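You operate a simulated robot arm through the tools that you are given. There is no shell and no other tool. Be economical: measure what you need, move in short steps, check, and stop when the job is done.

You run a simulated robot arm. Do the job below in one go: nothing can be reset, and whatever is moved stays where it is left.

## Task
Raise the table leaf, slide its bar out and move both green bottles on to it. Set down upright: green bottle.
Where things are to end (x, y in the base frame): green bottle within 60 mm of [430, 190]; green bottle within 60 mm of [500, 250].

It is judged by the outcome, as a careful person would: the job done as asked, and still so three seconds after it is handed in. It fails if anything else is knocked over, pushed out of place, dropped, spilled or broken.

## Robot
A 6-joint arm with a two-finger parallel gripper, fixed in place. Base frame: the origin is at the foot of the arm, x ahead of it, y to its left, z up. Units: mm, rad, N and s.
With the tool pointing down near the work surface it reaches from about 280 to 740 mm from the base axis. Its first joint turns from -1.152 to 1.152 rad. Payload 2.45 kg.
The TCP is the grasp point between the finger pads, 24 mm short of the fingertips. In the tool frame z runs along the fingers and y along their closing line. The gripper opens to 68 mm. The fingers are 17 mm wide and 10 mm thick; the gripper's body (40 by 70 mm) begins 41 mm behind the TCP.
Orientation is told as [roll, pitch, yaw] about the base's x, y, z axes, in that order, counted from this pose: with the fingers straight down and closing along the base's y, the tool's x points along the base's -x, its y along +y and its z along -z.

## Interface
- The arm moves only by the tool arm_command. Its argument "deltas" is a list of rows, each an object of numbers (a shift or turn left out is 0, a gripper value left out holds the last): "tx", "ty", "tz": the shift along the tool's x, y, z in units of 20 mm (1.0 is 20 mm); "rx", "ry", "rz": the turn, a rotation vector about the tool's x, y, z in units of 6 degrees (1.0 is 6 degrees); "grip": the closure, from 0 (fully open) to 1 (shut). In form: [{"tx": .., "ty": .., "tz": .., "rx": .., "ry": .., "rz": .., "grip": ..}, ...]. A call has 1 to 12 rows; each row shifts and turns the commanded pose from where the row before left it, along the tool's axes as they then stand. A call with a number of a shift or a turn outside -1 to 1 is refused whole. Each row takes 0.2 s and may step no farther than 50 mm and 0.15 rad from the row before; otherwise, or with a gripper value out of range, the whole call is refused. Where a pose cannot be reached the arm comes as near as it can. A force on the tool above 50 N (or 10 N above the force at the start of the call, whichever is more), or a blocked arm, ends the call early, and 0.2 s more pass. Each finger travels about 108 mm/s and halts on what it meets, pressing with about 36 N; the grip force reading is that of the motor and also rises with nothing between the fingers. The clock runs only during rows and for 0.2 s after the last one: add rows that do not move to give the fingers time. The reply holds the time, the measured pose of the TCP, the force on the tool along the base axes, the opening and the grip force, in the units named above and with some noise, with the torque about the TCP (base axes, N m) and any sound that the robot's microphone picked up, and new pictures: "show" is both (left out), scene, wrist or none.
- Cameras (640 x 400 px; columns grow to the right, rows downward): "scene" is fixed at [175, 442.9, 1447.3]; the picture's right is [-0.55, -0.84, 0.00], its down [-0.72, 0.48, -0.50] and it looks along [0.42, -0.27, -0.87] (base axes); focal length 368 px, centre (320, 200). "wrist" rides on the gripper at [84, 11, -75] in the tool frame; the picture's right is [-0.13, 0.99, 0.00], its down [-0.60, -0.08, -0.79] and it looks along [-0.79, -0.10, 0.61] (tool axes); focal length 251 px, centre (320, 200). There is no depth. A picture from a camera that has moved, and an enlarged one, comes with that camera's place and axes in the base frame and with its lens. The place of the scene camera against the robot may be out by one fixed shift of up to 25 mm in any direction.
- enlarge(camera, box): a new picture of the part [left, top, right, bottom] of that camera's present view, enlarged. The clock stands still meanwhile.
- job_done(): hands the job in; it is judged then, once.

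Go step by step. Nothing tells you positions but the pictures and the camera data: compare them with the known pose of the tool, close in by small moves and look again before you grip or let go. The budget is 120 turns and 200 pictures, counting those below and the enlarged ones. Unless the task says otherwise, let go and move clear before handing in, and close with one line.

The tools are called after ">>>" by a JSON object that holds its "name" and its "arguments". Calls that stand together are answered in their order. arm_command: Moves the arm, as the interface text tells. Its arguments: {"type":"object","properties":{"deltas":{"type":"array"},"show":{"type":"string","enum":["both","scene","wrist","none"]}},"required":["deltas"]} The other tools are called the same way: enlarge (camera, box) takes an enlarged picture of a part of a camera's view; job_done () hands the job in.

At the start:

```text
time: 0.0
eef_pos: [418.1, 232.5, 979.3]
tcp_rot: [0.001, 0.0, 0.0]
ft_force: [-1.0, -0.2, -0.6]
torque: [-0.02, -0.04, 0.0]
finger_gap: 67.8
grasp_force: 0.1
```

scene: 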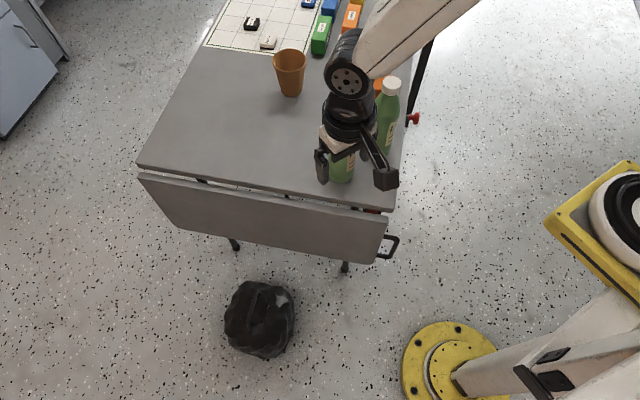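
wrist: 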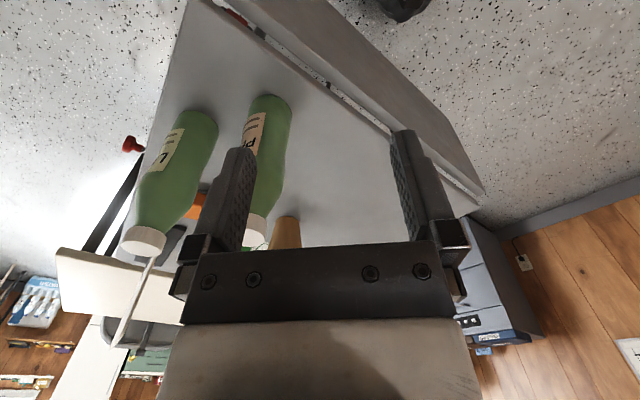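

I see a table with a hanging leaf (black handle at its edge), a red knob at the table's right side, and two green bottles. I enlarge to see the details.

>>> {"name": "enlarge", "arguments": {"camera": "scene", "box": [270, 60, 450, 290]}}

>>> {"name": "enlarge", "arguments": {"camera": "scene", "box": [120, 140, 420, 300]}}

>>> {"name": "enlarge", "arguments": {"camera": "wrist", "box": [40, 0, 360, 260]}}

```text
1.74 times, centred on (360, 175) of scene
camera zoom: at [175.0, 442.9, 1447.3], right [-0.55, -0.84, 0.0], down [-0.72, 0.48, -0.5], along [0.42, -0.27, -0.87], focal length 641 px, centre (250, 244)
```

zoom: 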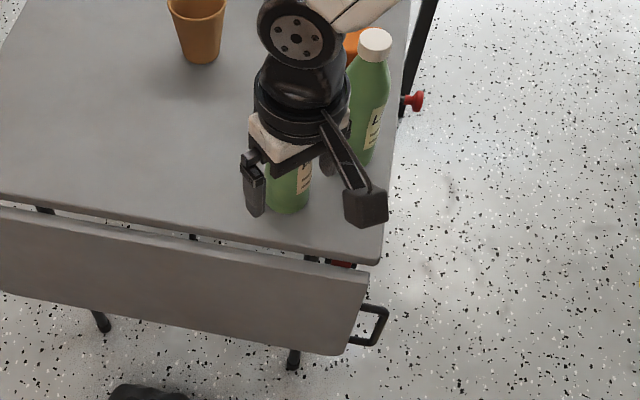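

```text
2.13 times, centred on (270, 220) of scene
camera zoom: at [175.0, 442.9, 1447.3], right [-0.55, -0.84, 0.0], down [-0.72, 0.48, -0.5], along [0.42, -0.27, -0.87], focal length 786 px, centre (427, 157)
```

zoom: 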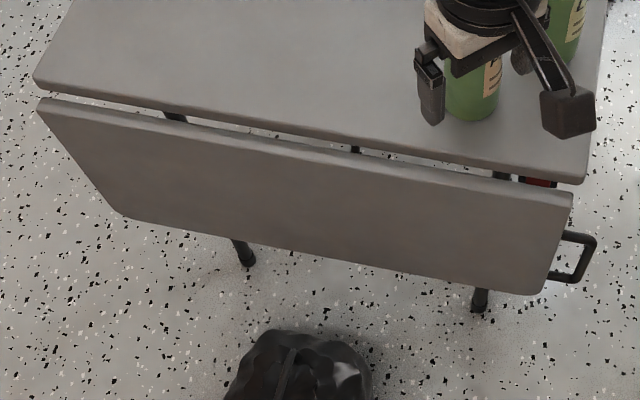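

```text
1.54 times, centred on (200, 130) of wrist
camera zoom: at [333.3, 244.4, 1054.2], right [0.13, 0.99, 0.0], down [0.6, -0.08, 0.79], along [0.79, -0.1, -0.61], focal length 387 px, centre (505, 308)
```

zoom: 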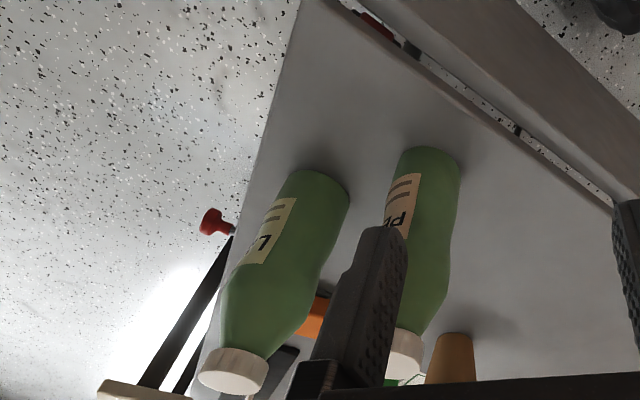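

Floor is z=0, table top near z≈670, hinge line from about (430,67) to (885,537); the leaf hangs nearly vertical. I turn the tool to align with the hinge and look again.

>>> {"name": "arm_command", "arguments": {"deltas": [{"rz": 0.92}, {"rz": 0.92}, {"rz": 0.92}, {"rz": 0.92}, {"rz": 0.92}, {"rz": 0.92}, {"rz": 0.92}, {"rz": 0.92}, {"tx": 1}, {"tx": 1}]}}

```text
time: 2.2
eef_pos: [389.6, 260.1, 977.6]
tcp_rot: [0.001, 0.0, -0.771]
ft_force: [0.2, 0.5, -0.2]
torque: [-0.02, 0.01, 0.03]
finger_gap: 67.8
grasp_force: 0.0
camera wrist: at [336.1, 327.4, 1054.3], right [0.78, 0.62, 0.0], down [0.38, -0.48, 0.79], along [0.49, -0.62, -0.61], focal length 251 px, centre (320, 200)
```

scene: 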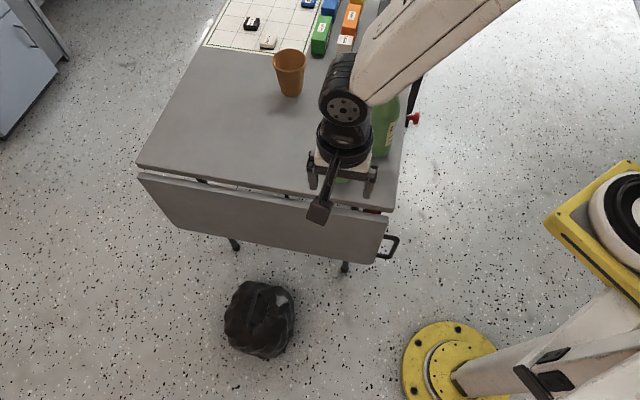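
wrist: 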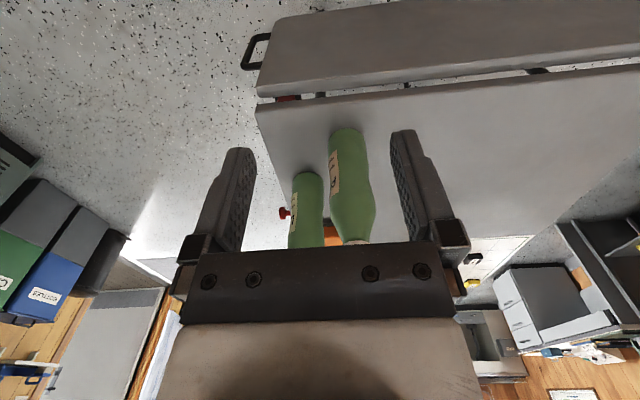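

The aligned view shows leaf, handle, red bar end, and knob. Enlarge for measuring.

>>> {"name": "enlarge", "arguments": {"camera": "wrist", "box": [220, 0, 420, 125]}}

>>> {"name": "enlarge", "arguments": {"camera": "wrist", "box": [240, 90, 440, 250]}}

>>> {"name": "enlarge", "arguments": {"camera": "scene", "box": [340, 190, 420, 270]}}

```text
3.20 times, centred on (320, 62) of wrist
camera zoom: at [336.1, 327.4, 1054.3], right [0.78, 0.62, 0.0], down [0.38, -0.48, 0.79], along [0.49, -0.62, -0.61], focal length 805 px, centre (320, 640)
```

zoom: 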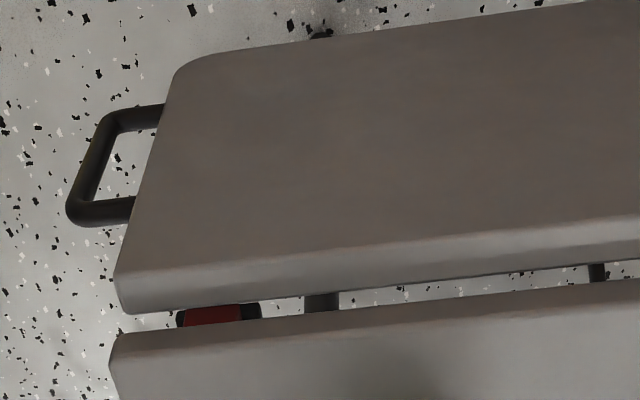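

```text
2.50 times, centred on (340, 170) of wrist
camera zoom: at [336.1, 327.4, 1054.3], right [0.78, 0.62, 0.0], down [0.38, -0.48, 0.79], along [0.49, -0.62, -0.61], focal length 629 px, centre (270, 275)
```

zoom: 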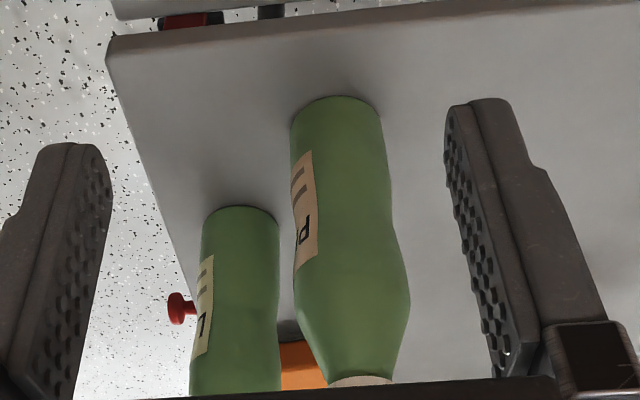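

```text
5.00 times, centred on (380, 230) of scene
camera zoom: at [175.0, 442.9, 1447.3], right [-0.55, -0.84, 0.0], down [-0.72, 0.48, -0.5], along [0.42, -0.27, -0.87], focal length 1843 px, centre (20, 50)
```

zoom: 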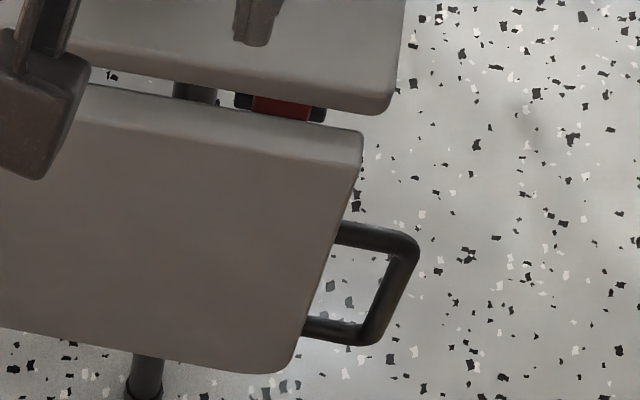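

Next a displaced view for triangulation: outward and lower.

>>> {"name": "arm_command", "arguments": {"deltas": [{"tx": 1, "tz": 1}, {"tx": 1, "tz": 1}, {"tx": 1, "tz": 1}, {"tx": 1, "tz": 1}, {"tz": 1}, {"tz": 1}, {"ty": -1}, {"ty": -1}, {"ty": -1}], "show": "wrist"}}

```text
time: 4.2
eef_pos: [291.1, 274.4, 858.8]
tcp_rot: [0.001, -0.001, -0.771]
ft_force: [0.3, 0.6, -0.1]
torque: [0.01, 0.03, 0.0]
finger_gap: 67.9
grasp_force: 0.1
camera wrist: at [236.4, 341.0, 933.8], right [0.78, 0.62, 0.0], down [0.38, -0.48, 0.79], along [0.49, -0.62, -0.61], focal length 251 px, centre (320, 200)
```

wrist: 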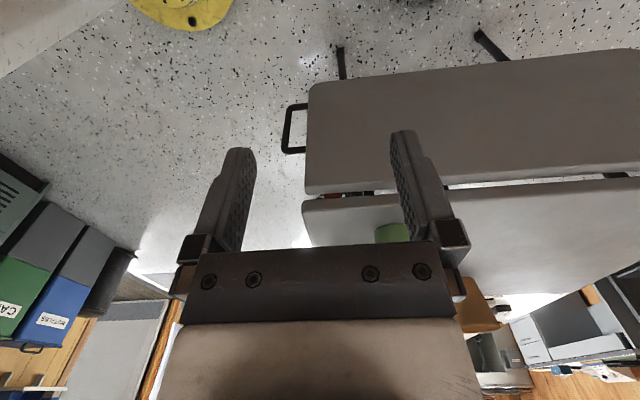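

>>> {"name": "enlarge", "arguments": {"camera": "wrist", "box": [270, 70, 430, 260]}}

```text
2.11 times, centred on (350, 165) of wrist
camera zoom: at [236.4, 341.0, 933.8], right [0.78, 0.62, 0.0], down [0.38, -0.48, 0.79], along [0.49, -0.62, -0.61], focal length 529 px, centre (257, 274)
```

zoom: 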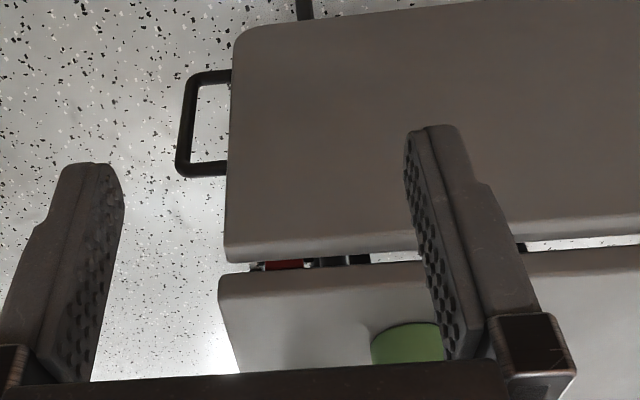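

Triangulated from the two wrist views: table corner ≈(391,111,722), handle bar vertical at ≈(355,99) from z 510 to 632, red knob ≈(587,-146,690), bottles ≈(527,151) and (538,34). I tilt the tool towards horizontal, pointing inward, to grip the handle.

>>> {"name": "arm_command", "arguments": {"deltas": [{"ry": -1}, {"ry": -1}, {"ry": -1}, {"ry": -1}, {"ry": -1}, {"ry": -1}, {"ry": -1}, {"ry": -1}, {"ry": -1}, {"ry": -1, "grip": 0.6}]}}

```text
time: 6.4
eef_pos: [385.7, 227.0, 859.4]
tcp_rot: [0.002, -1.047, -0.771]
ft_force: [-0.7, 1.2, 0.3]
torque: [0.04, 0.02, 0.01]
finger_gap: 27.2
grasp_force: 0.0
out of reach, approached as far as the arm can: row 3, 4, 5, 6, 7, 8, 9, 10
camera wrist: at [315.8, 309.4, 823.8], right [0.74, 0.67, 0.11], down [-0.33, 0.21, 0.92], along [0.59, -0.71, 0.38], focal length 251 px, centre (320, 200)
```

scene: 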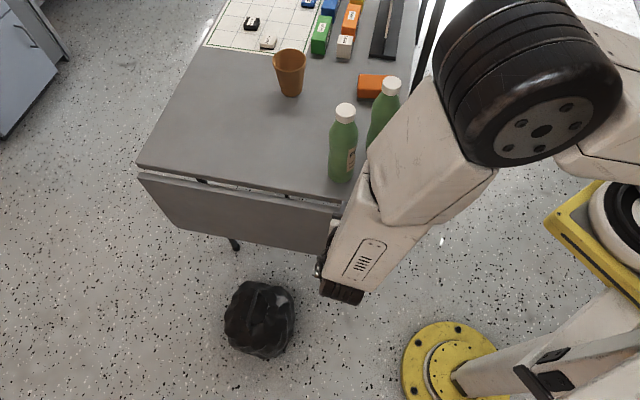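
wrist: 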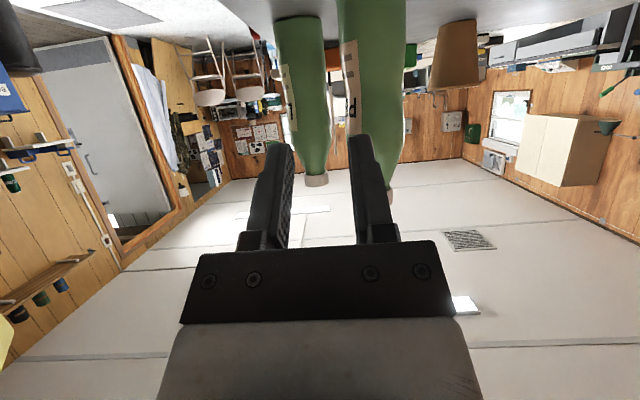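

The full tilt isn't reachable there, so I'll use a milder tilt of about 35°. I turn back and go to a standoff above and outside the handle.

>>> {"name": "arm_command", "arguments": {"deltas": [{"ry": 1}, {"ry": 1}, {"ry": 1}, {"ry": 1}], "show": "scene"}}

```text
time: 7.4
eef_pos: [385.0, 227.9, 859.1]
tcp_rot: [0.001, -0.627, -0.771]
ft_force: [0.6, -0.2, -0.5]
torque: [0.0, 0.02, 0.01]
finger_gap: 26.9
grasp_force: 0.0
```

scene: 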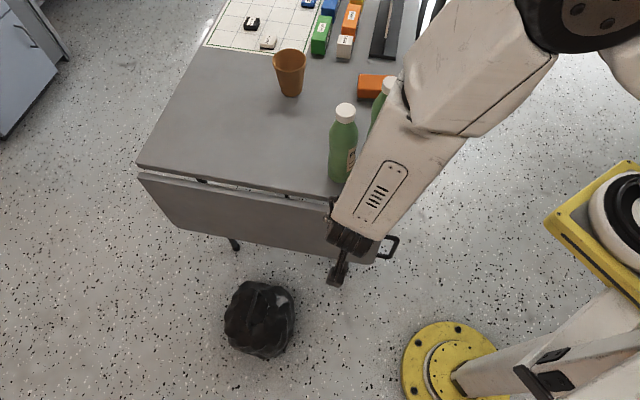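

>>> {"name": "arm_command", "arguments": {"deltas": [{"ty": -0.95}, {"ty": -0.95}, {"ty": -0.95}, {"ty": -0.95}, {"ty": -0.95}, {"ty": -0.95}, {"tx": 0.56, "tz": 0.96}, {"tx": 0.56, "tz": 0.96}, {"tx": 0.56, "tz": 0.96}, {"tx": 0.56, "tz": 0.96}, {"tx": 0.56, "tz": 0.96}]}}

```text
time: 9.8
eef_pos: [363.0, 216.8, 814.9]
tcp_rot: [-0.009, -0.628, -0.766]
ft_force: [-0.5, -0.4, 0.6]
torque: [-0.02, 0.0, -0.04]
finger_gap: 27.2
grasp_force: 0.0
out of reach, approached as far as the arm can: row 3, 4, 5, 6, 7, 8, 9, 10, 11
camera wrist: at [289.8, 302.0, 826.8], right [0.77, 0.64, 0.07], down [-0.03, -0.07, 1.0], along [0.64, -0.77, -0.03], focal length 251 px, centre (320, 200)
```

scene: 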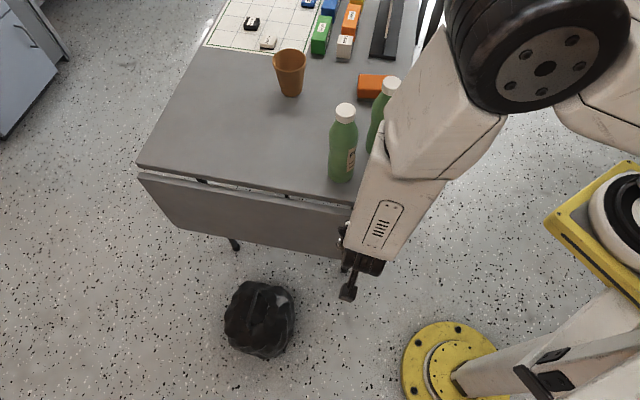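
wrist: 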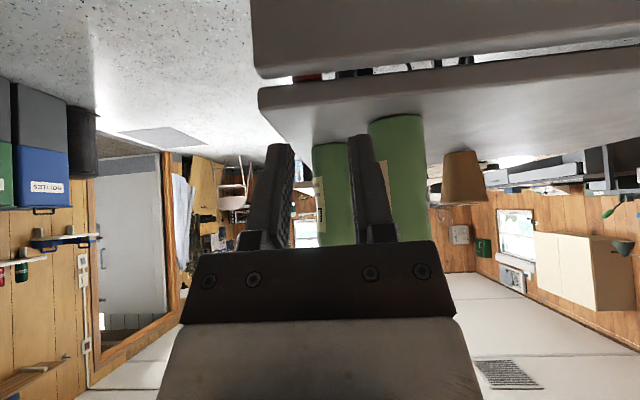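

The arm stopped short again at (363,217,815). I return to vertical and move towards the handle side to test what tilt is possible there.

>>> {"name": "arm_command", "arguments": {"deltas": [{"ry": 1}, {"ry": 1}, {"ry": 1}, {"ry": 1}, {"ry": 1}, {"ry": 1}, {"ty": -1}, {"ty": -1}, {"ty": -1}, {"ty": -1}, {"ty": -1}], "show": "scene"}}

```text
time: 12.2
eef_pos: [294.4, 143.3, 813.7]
tcp_rot: [0.0, 0.0, -0.77]
ft_force: [-0.7, -0.4, 0.3]
torque: [-0.02, -0.02, 0.0]
finger_gap: 27.3
grasp_force: 0.0
```

scene: 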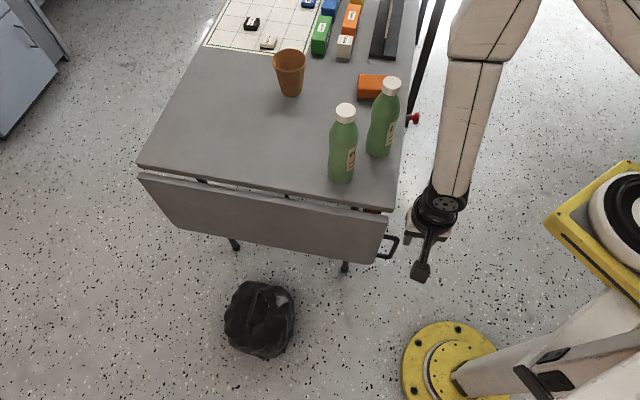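

>>> {"name": "arm_command", "arguments": {"deltas": [{"ry": -1}, {"ry": -1}, {"ry": -1}, {"ry": -1}, {"ry": -1}, {"ry": -1}], "show": "scene"}}

```text
time: 13.6
eef_pos: [293.9, 143.6, 815.7]
tcp_rot: [0.001, -0.631, -0.769]
ft_force: [0.0, 0.4, 0.1]
torque: [0.02, -0.01, -0.02]
finger_gap: 27.2
grasp_force: 0.0
```

scene: 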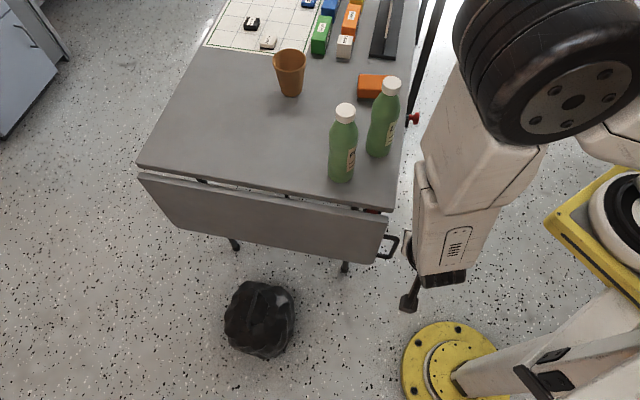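

Tilt works at this place. I continue tilting.

>>> {"name": "arm_command", "arguments": {"deltas": [{"ry": -1}, {"ry": -1}, {"ry": -1}, {"ry": -1}, {"ry": -1}]}}

```text
time: 14.8
eef_pos: [339.6, 120.0, 815.2]
tcp_rot: [0.0, -1.155, -0.773]
ft_force: [0.8, -0.2, 0.1]
torque: [-0.01, 0.0, -0.01]
finger_gap: 27.4
grasp_force: 0.1
out of reach, approached as far as the arm can: row 1, 2, 3, 4, 5
camera wrist: at [274.8, 199.6, 769.1], right [0.73, 0.67, 0.12], down [-0.4, 0.28, 0.87], along [0.56, -0.68, 0.47], focal length 251 px, centre (320, 200)
```

scene: 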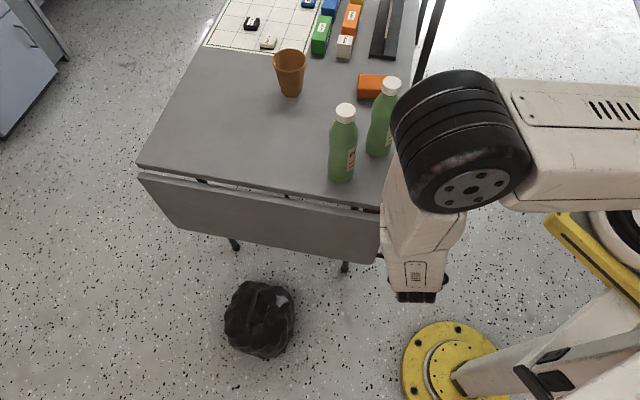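
wrist: 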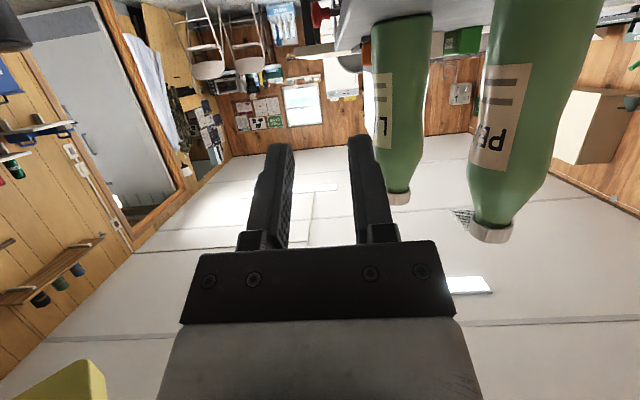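

At 66° tilt the arm settles at (340,120,815), right beside the handle line. I now descend straight down, keeping outside the leaf.

>>> {"name": "arm_command", "arguments": {"deltas": [{"tx": 0.914, "tz": 0.407, "ty": -0.2}, {"tx": 0.914, "tz": 0.407}, {"tx": 0.914, "tz": 0.407}, {"tx": 0.914, "tz": 0.407}, {"tx": 0.914, "tz": 0.407}]}}

```text
time: 16.0
eef_pos: [338.6, 116.0, 714.9]
tcp_rot: [0.0, -1.152, -0.77]
ft_force: [0.0, -0.1, -0.5]
torque: [0.02, -0.01, -0.02]
finger_gap: 27.2
grasp_force: 0.1
camera wrist: at [272.4, 195.2, 668.6], right [0.73, 0.67, 0.12], down [-0.4, 0.28, 0.87], along [0.56, -0.68, 0.47], focal length 251 px, centre (320, 200)
```

scene: 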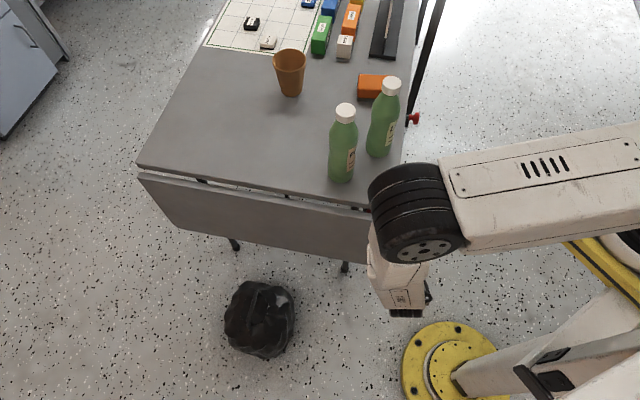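
wrist: 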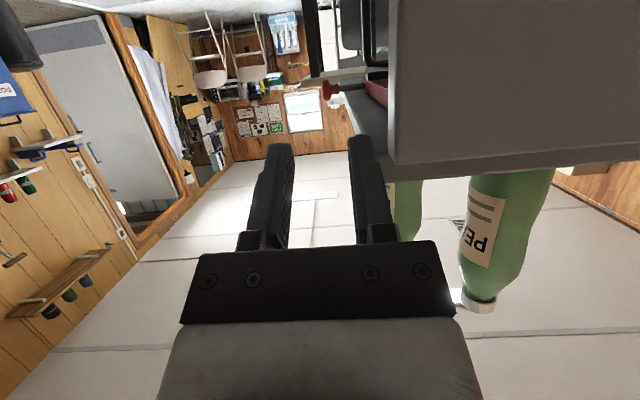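

>>> {"name": "arm_command", "arguments": {"deltas": [{"tx": 1, "tz": 0.0}, {"tx": 1, "tz": 0.0}, {"tx": 1, "tz": 0.1}, {"tx": 0.914, "tz": 0.407}], "show": "wrist"}}

>>> {"name": "enlarge", "arguments": {"camera": "scene", "box": [330, 180, 450, 330]}}

```text
time: 17.0
eef_pos: [342.3, 123.4, 639.3]
tcp_rot: [0.001, -1.153, -0.77]
ft_force: [-2.0, 0.9, 3.7]
torque: [0.0, -0.1, 0.02]
finger_gap: 26.7
grasp_force: 0.1
out of reach, approached as far as the arm can: row 1, 2, 3
camera wrist: at [276.5, 203.3, 593.2], right [0.73, 0.67, 0.12], down [-0.4, 0.28, 0.87], along [0.56, -0.68, 0.47], focal length 251 px, centre (320, 200)
```

wrist: 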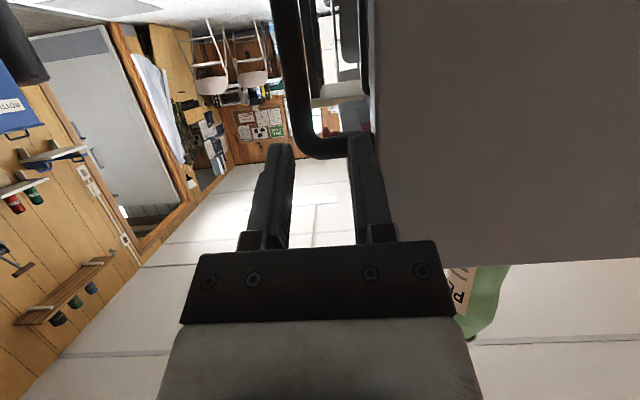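

```text
2.67 times, centred on (390, 255) of scene
camera zoom: at [174.9, 442.9, 1447.3], right [-0.55, -0.84, 0.0], down [-0.72, 0.48, -0.5], along [0.42, -0.27, -0.87], focal length 983 px, centre (133, 53)
```

zoom: 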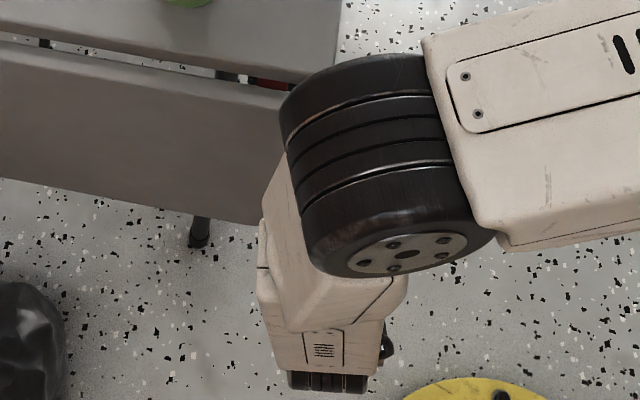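

The fingertip just touches the handle's top stub (3.7 N). I back up a little, reduce tilt, centre on the bar (8 mm further out along the hinge) and move outward.

>>> {"name": "arm_command", "arguments": {"deltas": [{"tx": -0.5, "tz": -0.3}, {"ty": -0.4, "ry": 1}, {"ry": 1}, {"ry": 1}, {"tx": 0.33, "tz": -0.4}, {"tx": 0.33, "tz": -0.4}, {"tx": 0.33, "tz": -0.4}]}}

```text
time: 18.6
eef_pos: [318.6, 138.6, 652.3]
tcp_rot: [-0.002, -0.838, -0.77]
ft_force: [0.2, -0.5, 0.5]
torque: [0.0, -0.01, 0.0]
finger_gap: 27.1
grasp_force: 0.0
out of reach, approached as far as the arm can: row 7
camera wrist: at [245.0, 225.0, 640.5], right [0.75, 0.65, 0.1], down [-0.19, 0.07, 0.98], along [0.63, -0.76, 0.18], focal length 251 px, centre (320, 200)
```

scene: 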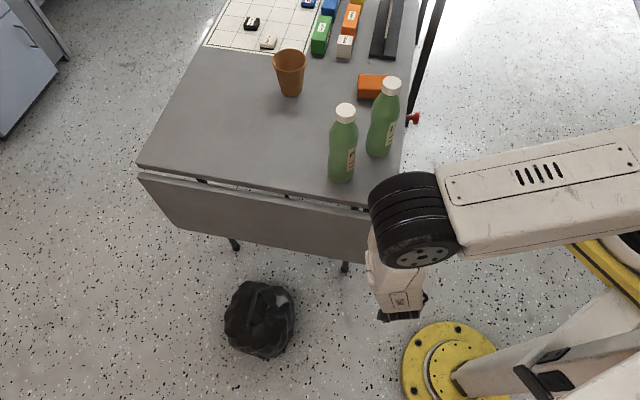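
wrist: 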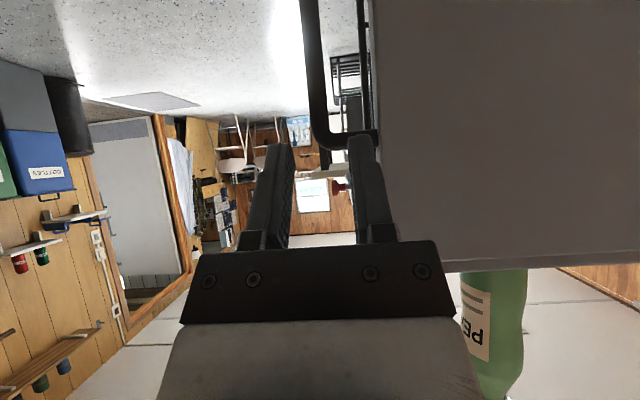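

Bar is centred between the fingers now. I go down about 40 mm, then in along the tool axis.

>>> {"name": "arm_command", "arguments": {"deltas": [{"tx": 0.74, "tz": 0.65}, {"tx": 0.74, "tz": 0.65}, {"tz": 0.9}, {"tz": 0.9}], "show": "wrist"}}

```text
time: 19.6
eef_pos: [335.8, 120.3, 588.6]
tcp_rot: [-0.002, -0.837, -0.769]
ft_force: [-0.2, -0.7, -0.1]
torque: [0.02, 0.0, -0.03]
finger_gap: 27.0
grasp_force: 0.2
camera wrist: at [261.7, 205.8, 577.0], right [0.75, 0.65, 0.1], down [-0.19, 0.07, 0.98], along [0.63, -0.76, 0.18], focal length 251 px, centre (320, 200)
```

wrist: 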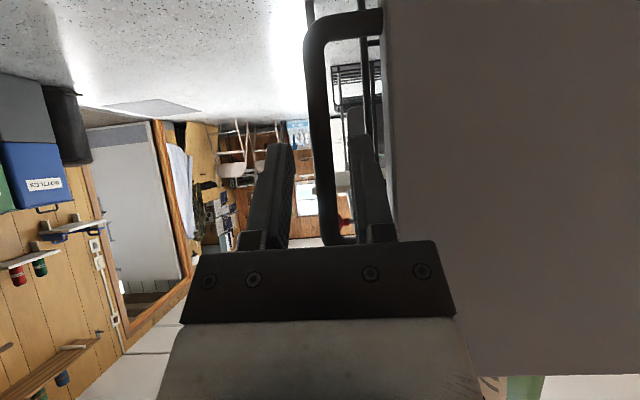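

>>> {"name": "arm_command", "arguments": {"deltas": [{"tz": 0.9, "ty": 0.15}, {"tz": 0.9}], "show": "wrist"}}

```text
time: 20.2
eef_pos: [357.3, 103.2, 564.4]
tcp_rot: [0.0, -0.837, -0.772]
ft_force: [-0.2, -1.1, -0.4]
torque: [-0.01, -0.03, -0.01]
finger_gap: 27.4
grasp_force: 0.0
camera wrist: at [284.7, 189.1, 552.3], right [0.75, 0.65, 0.1], down [-0.19, 0.07, 0.98], along [0.63, -0.76, 0.18], focal length 251 px, centre (320, 200)
```

wrist: 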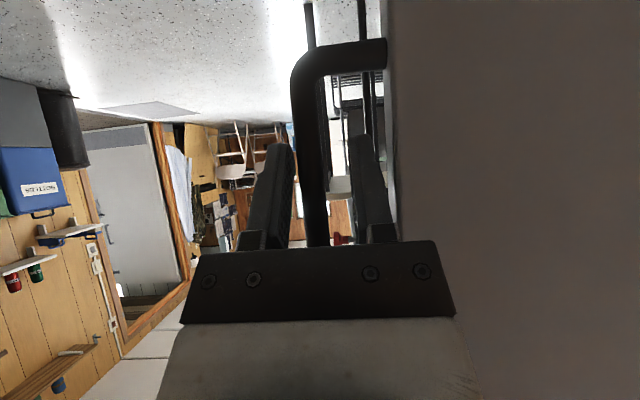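

The bar is between the pads. Closing.

>>> {"name": "arm_command", "arguments": {"deltas": [{"grip": 1}, {"grip": 1}, {"grip": 1}], "show": "wrist"}}

```text
time: 21.0
eef_pos: [355.2, 100.2, 564.4]
tcp_rot: [-0.009, -0.838, -0.768]
ft_force: [-14.9, -14.4, -1.4]
torque: [0.3, -0.49, -0.09]
finger_gap: 11.9
grasp_force: 32.9
camera wrist: at [282.9, 186.8, 552.0], right [0.76, 0.65, 0.09], down [-0.18, 0.08, 0.98], along [0.63, -0.76, 0.18], focal length 251 px, centre (320, 200)
```

wrist: 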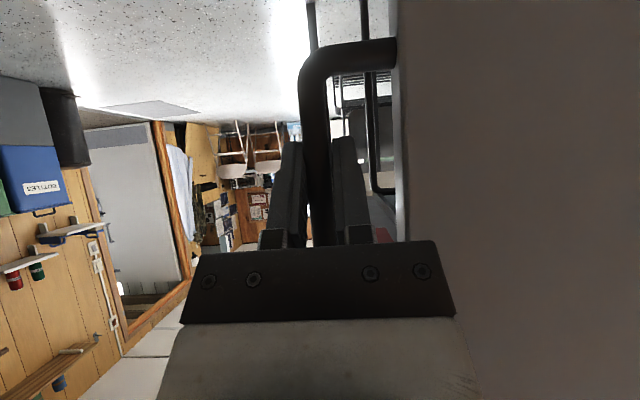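

Gripped (11.9 mm bar). I relieve the side load and start the arc about the hinge, turning the tool with the leaf.

>>> {"name": "arm_command", "arguments": {"deltas": [{"ty": -0.15}, {"tx": 0.446, "tz": -0.6, "ry": 1}, {"tx": 0.446, "tz": -0.6, "ry": 1}]}}

```text
time: 21.8
eef_pos: [335.7, 121.6, 570.9]
tcp_rot: [-0.001, -0.632, -0.772]
ft_force: [-0.6, -19.7, 27.9]
torque: [-0.04, -0.63, -0.15]
finger_gap: 11.9
grasp_force: 32.8
camera wrist: at [262.0, 207.4, 581.1], right [0.77, 0.64, 0.08], down [-0.04, -0.07, 1.0], along [0.64, -0.77, -0.03], focal length 251 px, centre (320, 200)
```

scene: 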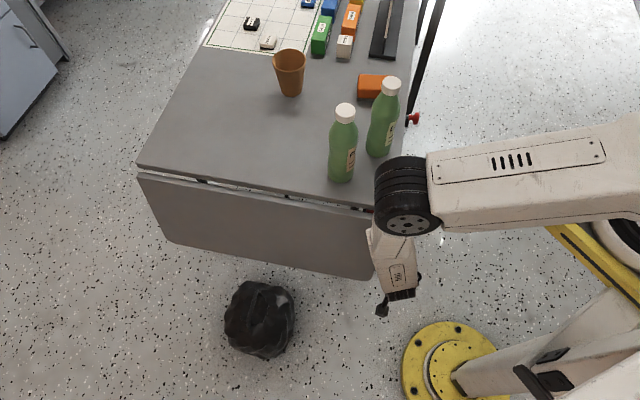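
wrist: 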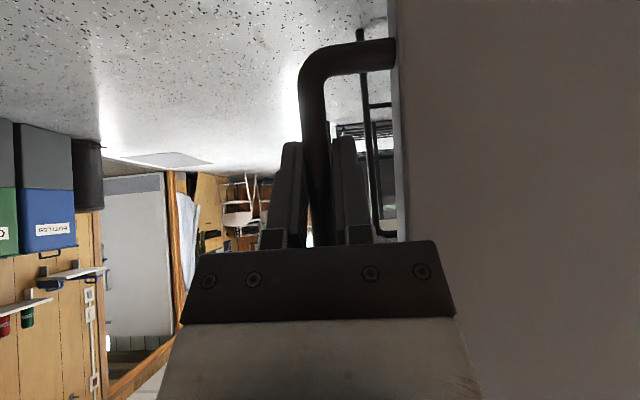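

The leaf follows; the handle presses the tool upward, so my arc radius is a bit large. I correct by 3 mm and continue.

>>> {"name": "arm_command", "arguments": {"deltas": [{"tx": -0.09, "tz": -0.12, "ty": -0.1}, {"tx": 0.42, "tz": -0.585, "ry": 1}, {"tx": 0.42, "tz": -0.585, "ry": 1}], "show": "none"}}

```text
time: 22.6
eef_pos: [315.3, 141.3, 582.6]
tcp_rot: [0.005, -0.418, -0.774]
ft_force: [-9.6, 8.6, -0.7]
torque: [-1.09, -3.06, -0.56]
finger_gap: 11.8
grasp_force: 32.9
```

>>> {"name": "arm_command", "arguments": {"deltas": [{"tx": 0.45, "tz": -0.59, "ry": 0.5}, {"tx": 0.39, "tz": -0.61, "ry": 0.5}], "show": "scene"}}

```text
time: 23.2
eef_pos: [299.7, 158.3, 597.1]
tcp_rot: [0.007, -0.314, -0.775]
ft_force: [19.4, 0.9, -8.5]
torque: [0.95, 0.14, -0.26]
finger_gap: 11.9
grasp_force: 32.7
```

scene: 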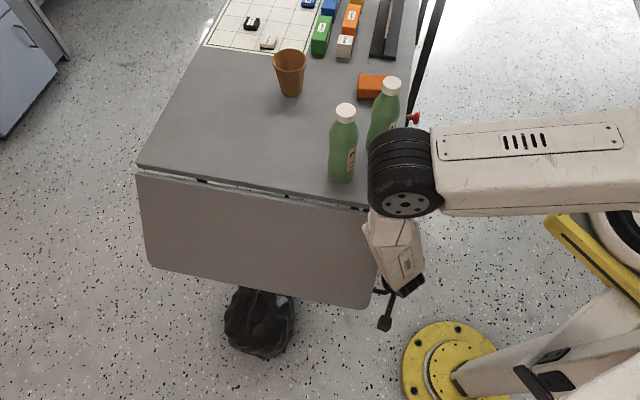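

>>> {"name": "arm_command", "arguments": {"deltas": [{"tx": 0.386, "tz": -0.64, "ry": 0.5, "ty": 0.1}, {"tx": 0.345, "tz": -0.647, "ry": 0.5}, {"tx": 0.313, "tz": -0.67, "ry": 0.5}, {"tx": 0.272, "tz": -0.68, "ry": 0.5}], "show": "none"}}

```text
time: 24.2
eef_pos: [271.4, 184.3, 641.5]
tcp_rot: [0.004, -0.102, -0.771]
ft_force: [3.4, 13.0, -20.2]
torque: [0.89, 0.14, -0.47]
finger_gap: 12.1
grasp_force: 32.6
```

>>> {"name": "arm_command", "arguments": {"deltas": [{"tx": 0.293, "tz": -0.7, "ry": 0.5, "ty": 0.08}, {"tx": 0.23, "tz": -0.71, "ry": 0.5}, {"tx": 0.165, "tz": -0.72}]}}

```text
time: 25.0
eef_pos: [260.9, 195.4, 684.8]
tcp_rot: [0.001, 0.001, -0.769]
ft_force: [-5.5, 12.9, -20.8]
torque: [0.83, 0.36, -0.53]
finger_gap: 11.8
grasp_force: 32.6
camera wrist: at [207.5, 262.1, 760.6], right [0.78, 0.62, 0.0], down [0.38, -0.48, 0.79], along [0.49, -0.62, -0.61], focal length 251 px, centre (320, 200)
```

scene: 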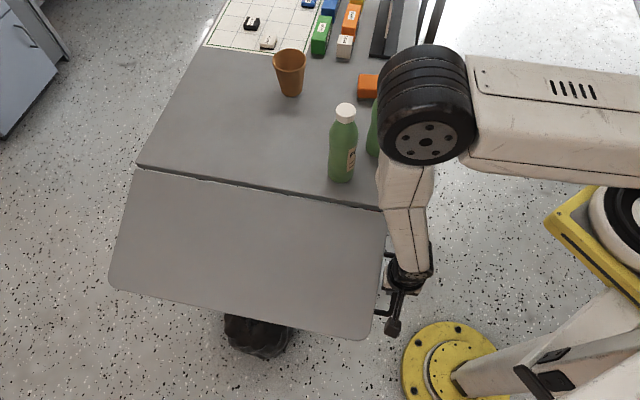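
wrist: 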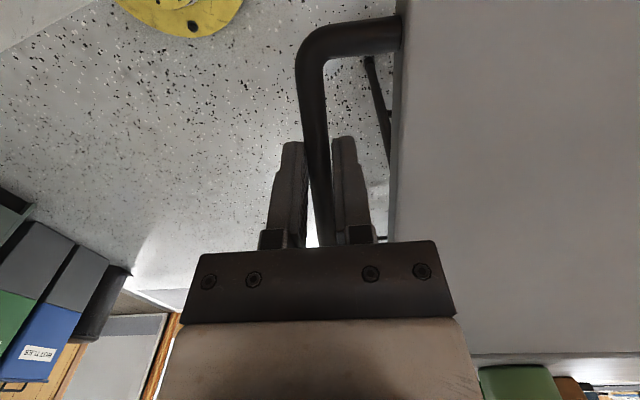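

Nearly level. I continue upward in small steps, watching for a stop or click.

>>> {"name": "arm_command", "arguments": {"deltas": [{"tx": 0.16, "tz": -0.6}, {"tx": 0.05, "tz": -0.5}], "show": "wrist"}}

```text
time: 25.6
eef_pos: [258.0, 197.0, 707.0]
tcp_rot: [0.0, 0.0, -0.77]
ft_force: [-3.5, 9.3, -18.6]
torque: [0.82, 0.49, -0.53]
finger_gap: 11.9
grasp_force: 32.8
camera wrist: at [204.7, 265.0, 782.6], right [0.78, 0.62, 0.0], down [0.38, -0.48, 0.79], along [0.49, -0.62, -0.61], focal length 251 px, centre (320, 200)
```

wrist: 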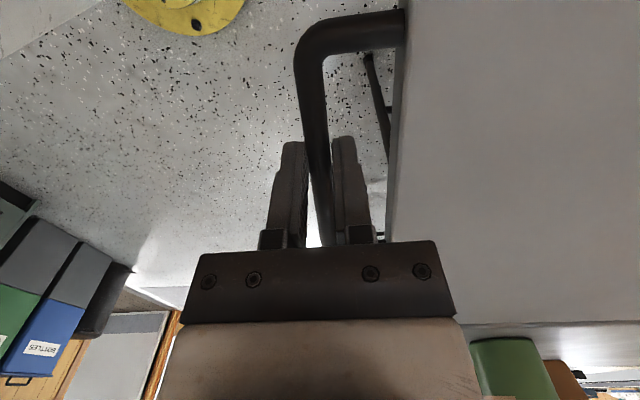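

>>> {"name": "arm_command", "arguments": {"deltas": [{"tz": -0.2}, {"tz": -0.2}], "show": "wrist"}}

>>> {"name": "enlarge", "arguments": {"camera": "scene", "box": [100, 140, 420, 350]}}

```text
time: 26.2
eef_pos: [258.6, 198.8, 715.2]
tcp_rot: [-0.003, -0.001, -0.771]
ft_force: [-6.0, 10.6, -17.7]
torque: [0.85, 0.53, -0.51]
finger_gap: 11.9
grasp_force: 32.7
camera wrist: at [204.4, 265.4, 790.5], right [0.78, 0.62, 0.0], down [0.38, -0.48, 0.79], along [0.49, -0.62, -0.61], focal length 251 px, centre (320, 200)
```

wrist: 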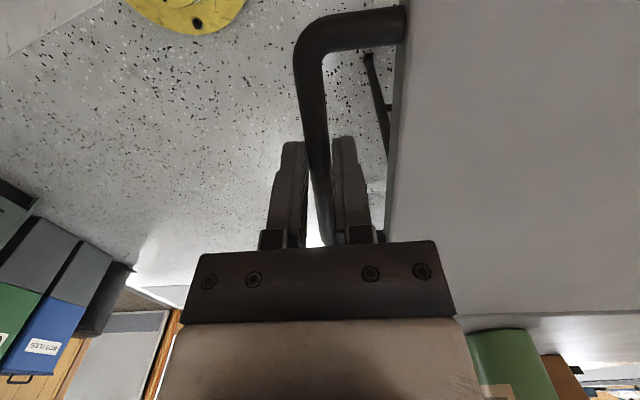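

```text
1.90 times, centred on (260, 245) of scene
camera zoom: at [175.0, 443.2, 1447.2], right [-0.55, -0.84, 0.0], down [-0.72, 0.48, -0.5], along [0.42, -0.27, -0.87], focal length 702 px, centre (434, 114)
```

zoom: 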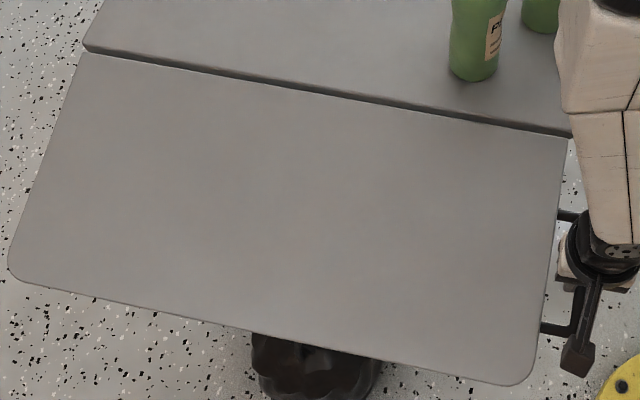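

>>> {"name": "arm_command", "arguments": {"deltas": [{"tz": -0.15}, {"tz": -0.15}, {"tz": -0.15}], "show": "wrist"}}

```text
time: 27.0
eef_pos: [257.3, 198.4, 724.0]
tcp_rot: [-0.002, 0.001, -0.77]
ft_force: [-10.3, 7.3, -16.9]
torque: [0.75, 0.65, -0.57]
finger_gap: 11.9
grasp_force: 32.6
camera wrist: at [204.2, 265.7, 799.2], right [0.78, 0.62, 0.0], down [0.38, -0.48, 0.79], along [0.49, -0.62, -0.61], focal length 251 px, centre (320, 200)
```

wrist: 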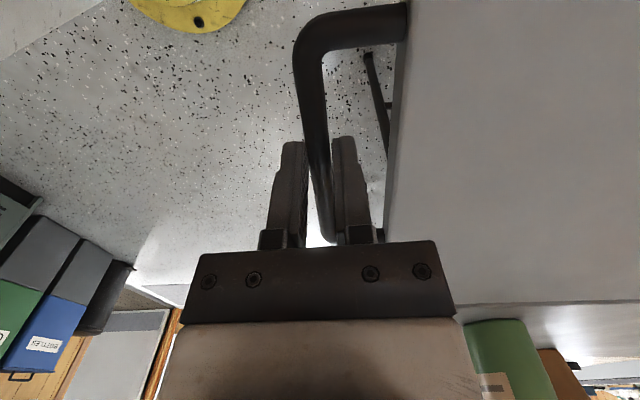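

No stop yet; continue up slowly.

>>> {"name": "arm_command", "arguments": {"deltas": [{"tz": -0.15}, {"tz": -0.15}, {"tz": -0.15}], "show": "scene"}}

```text
time: 27.8
eef_pos: [257.3, 198.8, 733.2]
tcp_rot: [0.0, 0.001, -0.77]
ft_force: [-13.3, 9.0, -16.4]
torque: [0.77, 0.74, -0.52]
finger_gap: 12.1
grasp_force: 32.9
```

scene: 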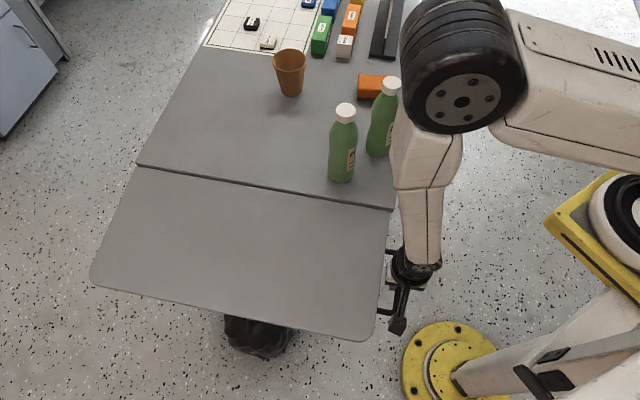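

>>> {"name": "enlarge", "arguments": {"camera": "wrist", "box": [360, 0, 480, 300]}}

>>> {"name": "enlarge", "arguments": {"camera": "wrist", "box": [440, 240, 640, 340]}}

>>> {"name": "enlarge", "arguments": {"camera": "scene", "box": [340, 180, 420, 350]}}

```text
1.33 times, centred on (420, 150) of wrist
camera zoom: at [204.3, 265.4, 808.5], right [0.78, 0.62, 0.0], down [0.38, -0.48, 0.79], along [0.49, -0.62, -0.61], focal length 335 px, centre (187, 267)
```

zoom: 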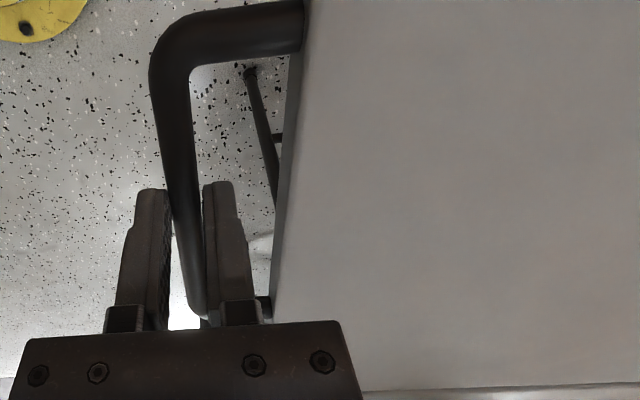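

```text
3.20 times, centred on (540, 290) of wrist
camera zoom: at [204.3, 265.4, 808.5], right [0.78, 0.62, 0.0], down [0.38, -0.48, 0.79], along [0.49, -0.62, -0.61], focal length 805 px, centre (-384, -88)
```

zoom: 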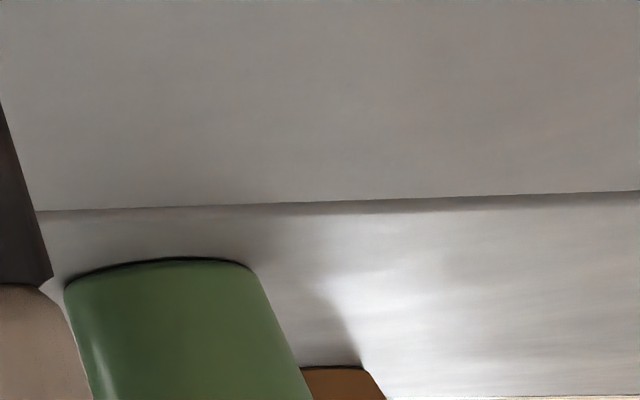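

```text
2.35 times, centred on (380, 265) of scene
camera zoom: at [174.9, 443.2, 1447.2], right [-0.55, -0.84, 0.0], down [-0.72, 0.48, -0.5], along [0.42, -0.27, -0.87], focal length 867 px, centre (179, 47)
```

zoom: 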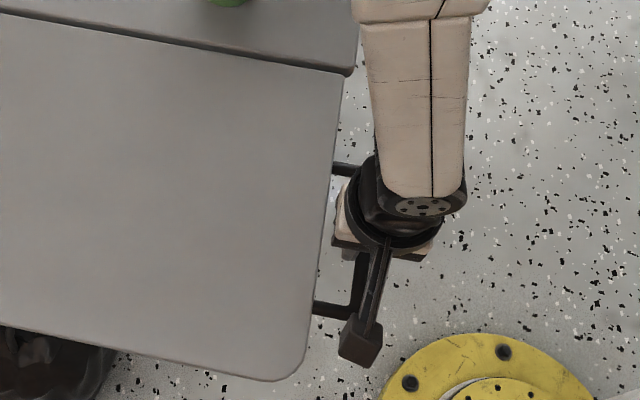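

Re-measuring: what I triangulated was the lower rim of the table edge, so the top is at about z≈745 and the leaf still dips ≈3.5°. I lift a further ~12 mm.

>>> {"name": "arm_command", "arguments": {"deltas": [{"tz": -0.2, "tx": 0.05}, {"tz": -0.2}, {"tz": -0.2}], "show": "none"}}

>>> {"name": "enlarge", "arguments": {"camera": "wrist", "box": [360, 60, 560, 260]}}

```text
time: 28.6
eef_pos: [256.9, 199.9, 744.2]
tcp_rot: [-0.001, 0.001, -0.773]
ft_force: [8.7, -11.0, -15.6]
torque: [0.3, 0.26, -0.52]
finger_gap: 12.0
grasp_force: 32.8
```

```text
2.00 times, centred on (460, 160) of wrist
camera zoom: at [204.3, 265.9, 819.8], right [0.78, 0.62, 0.0], down [0.38, -0.48, 0.79], along [0.49, -0.62, -0.61], focal length 503 px, centre (40, 280)
```

zoom: 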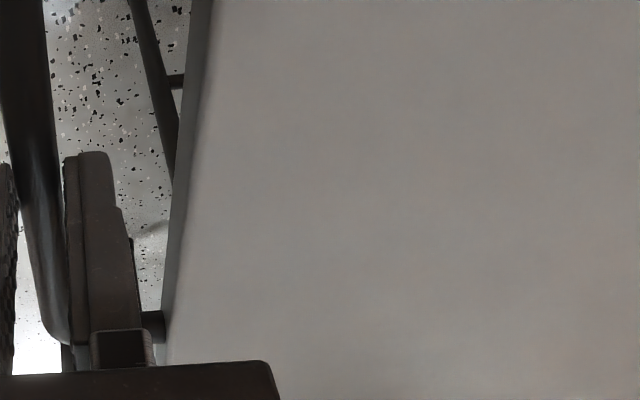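

>>> {"name": "arm_command", "arguments": {"deltas": [{"tz": -0.15, "tx": -0.04}, {"tz": -0.15}, {"tz": -0.1}]}}

>>> {"name": "enlarge", "arguments": {"camera": "wrist", "box": [440, 220, 640, 330]}}

```text
time: 29.4
eef_pos: [258.3, 199.5, 753.5]
tcp_rot: [0.005, 0.0, -0.767]
ft_force: [0.3, 0.1, -0.8]
torque: [0.0, -0.01, -0.01]
finger_gap: 0.1
grasp_force: 23.4
camera wrist: at [204.2, 266.5, 828.9], right [0.78, 0.62, 0.0], down [0.38, -0.48, 0.79], along [0.5, -0.62, -0.61], focal length 251 px, centre (320, 200)
```

scene: 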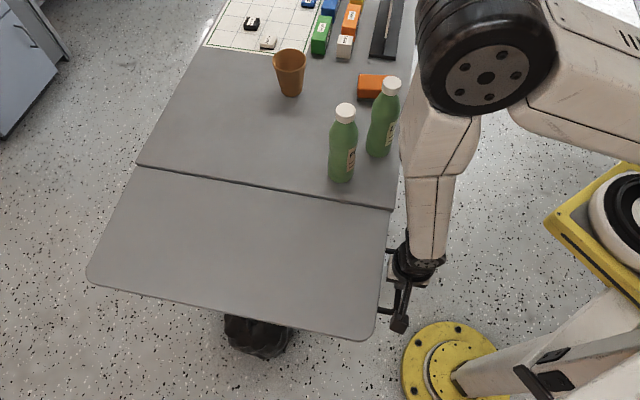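
wrist: 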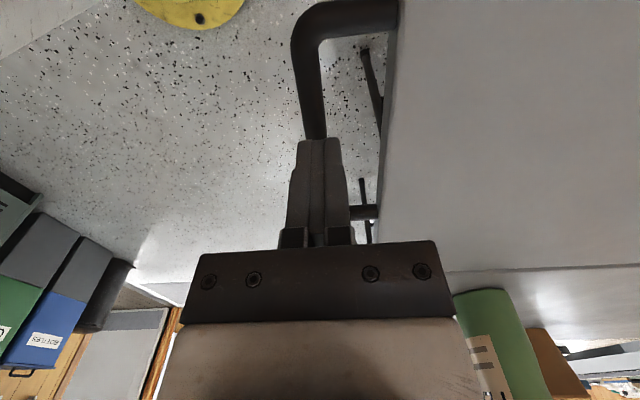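

```text
3.20 times, centred on (540, 275) of wrist
camera zoom: at [204.2, 266.5, 828.9], right [0.78, 0.62, 0.0], down [0.38, -0.48, 0.79], along [0.5, -0.62, -0.61], focal length 805 px, centre (-384, -40)
```

zoom: 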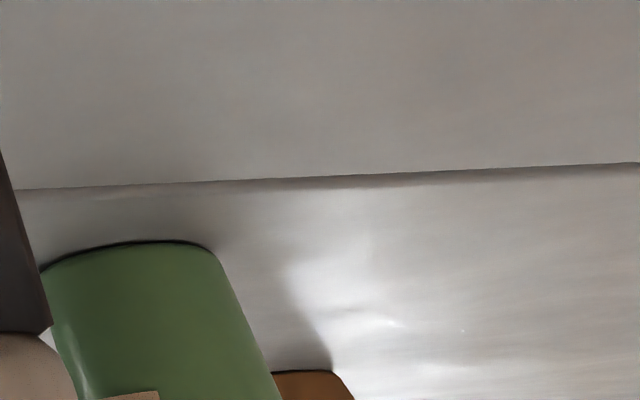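

The grip slipped off the bar near the end (probably a stop), yet the leaf seems still up. I check whether it stays.

>>> {"name": "arm_command", "arguments": {"deltas": [{"tz": -0.3}, {}]}}

```text
time: 30.0
eef_pos: [257.3, 198.9, 757.9]
tcp_rot: [-0.001, 0.0, -0.77]
ft_force: [0.0, -0.6, 0.4]
torque: [0.01, 0.02, 0.02]
finger_gap: 0.0
grasp_force: 23.9
camera wrist: at [204.6, 265.8, 833.4], right [0.78, 0.62, 0.0], down [0.38, -0.48, 0.79], along [0.49, -0.62, -0.61], focal length 251 px, centre (320, 200)
```

scene: 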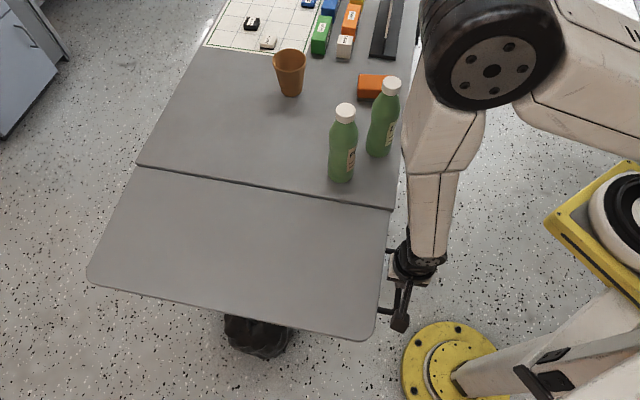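
wrist: 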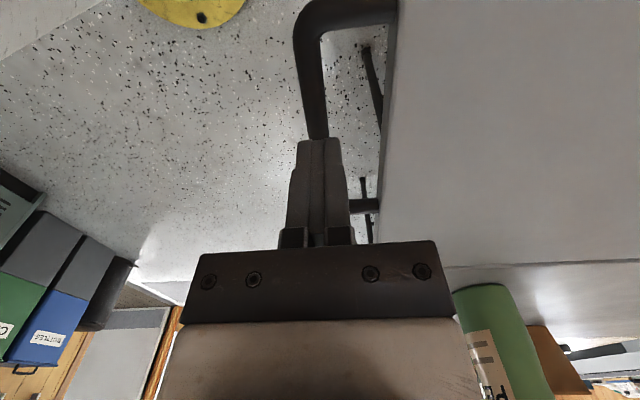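

The leaf holds. Next the bar's red knob: I lift clear and move along the table end toward it, staying outside the table, for a closer look.

>>> {"name": "arm_command", "arguments": {"deltas": [{"tz": -1}, {"tz": -1}, {"tz": -1}, {"tz": -1}, {"tz": -1, "grip": 0.3}, {"tz": -0.5, "ty": -1}, {"ty": -1}, {"ty": -1}, {"ty": -1, "tx": -1}, {"tx": -1}, {"tx": -1}, {"tx": -1}], "show": "scene"}}

```text
time: 32.6
eef_pos: [280.7, 118.8, 845.6]
tcp_rot: [0.0, 0.001, -0.77]
ft_force: [-0.6, -0.5, -0.2]
torque: [0.03, 0.03, 0.03]
finger_gap: 47.6
grasp_force: 0.1
out of reach, approached as far as the arm can: row 7, 8, 9
```

scene: 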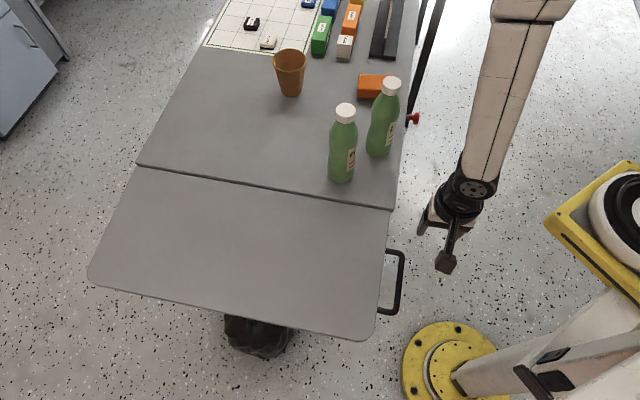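

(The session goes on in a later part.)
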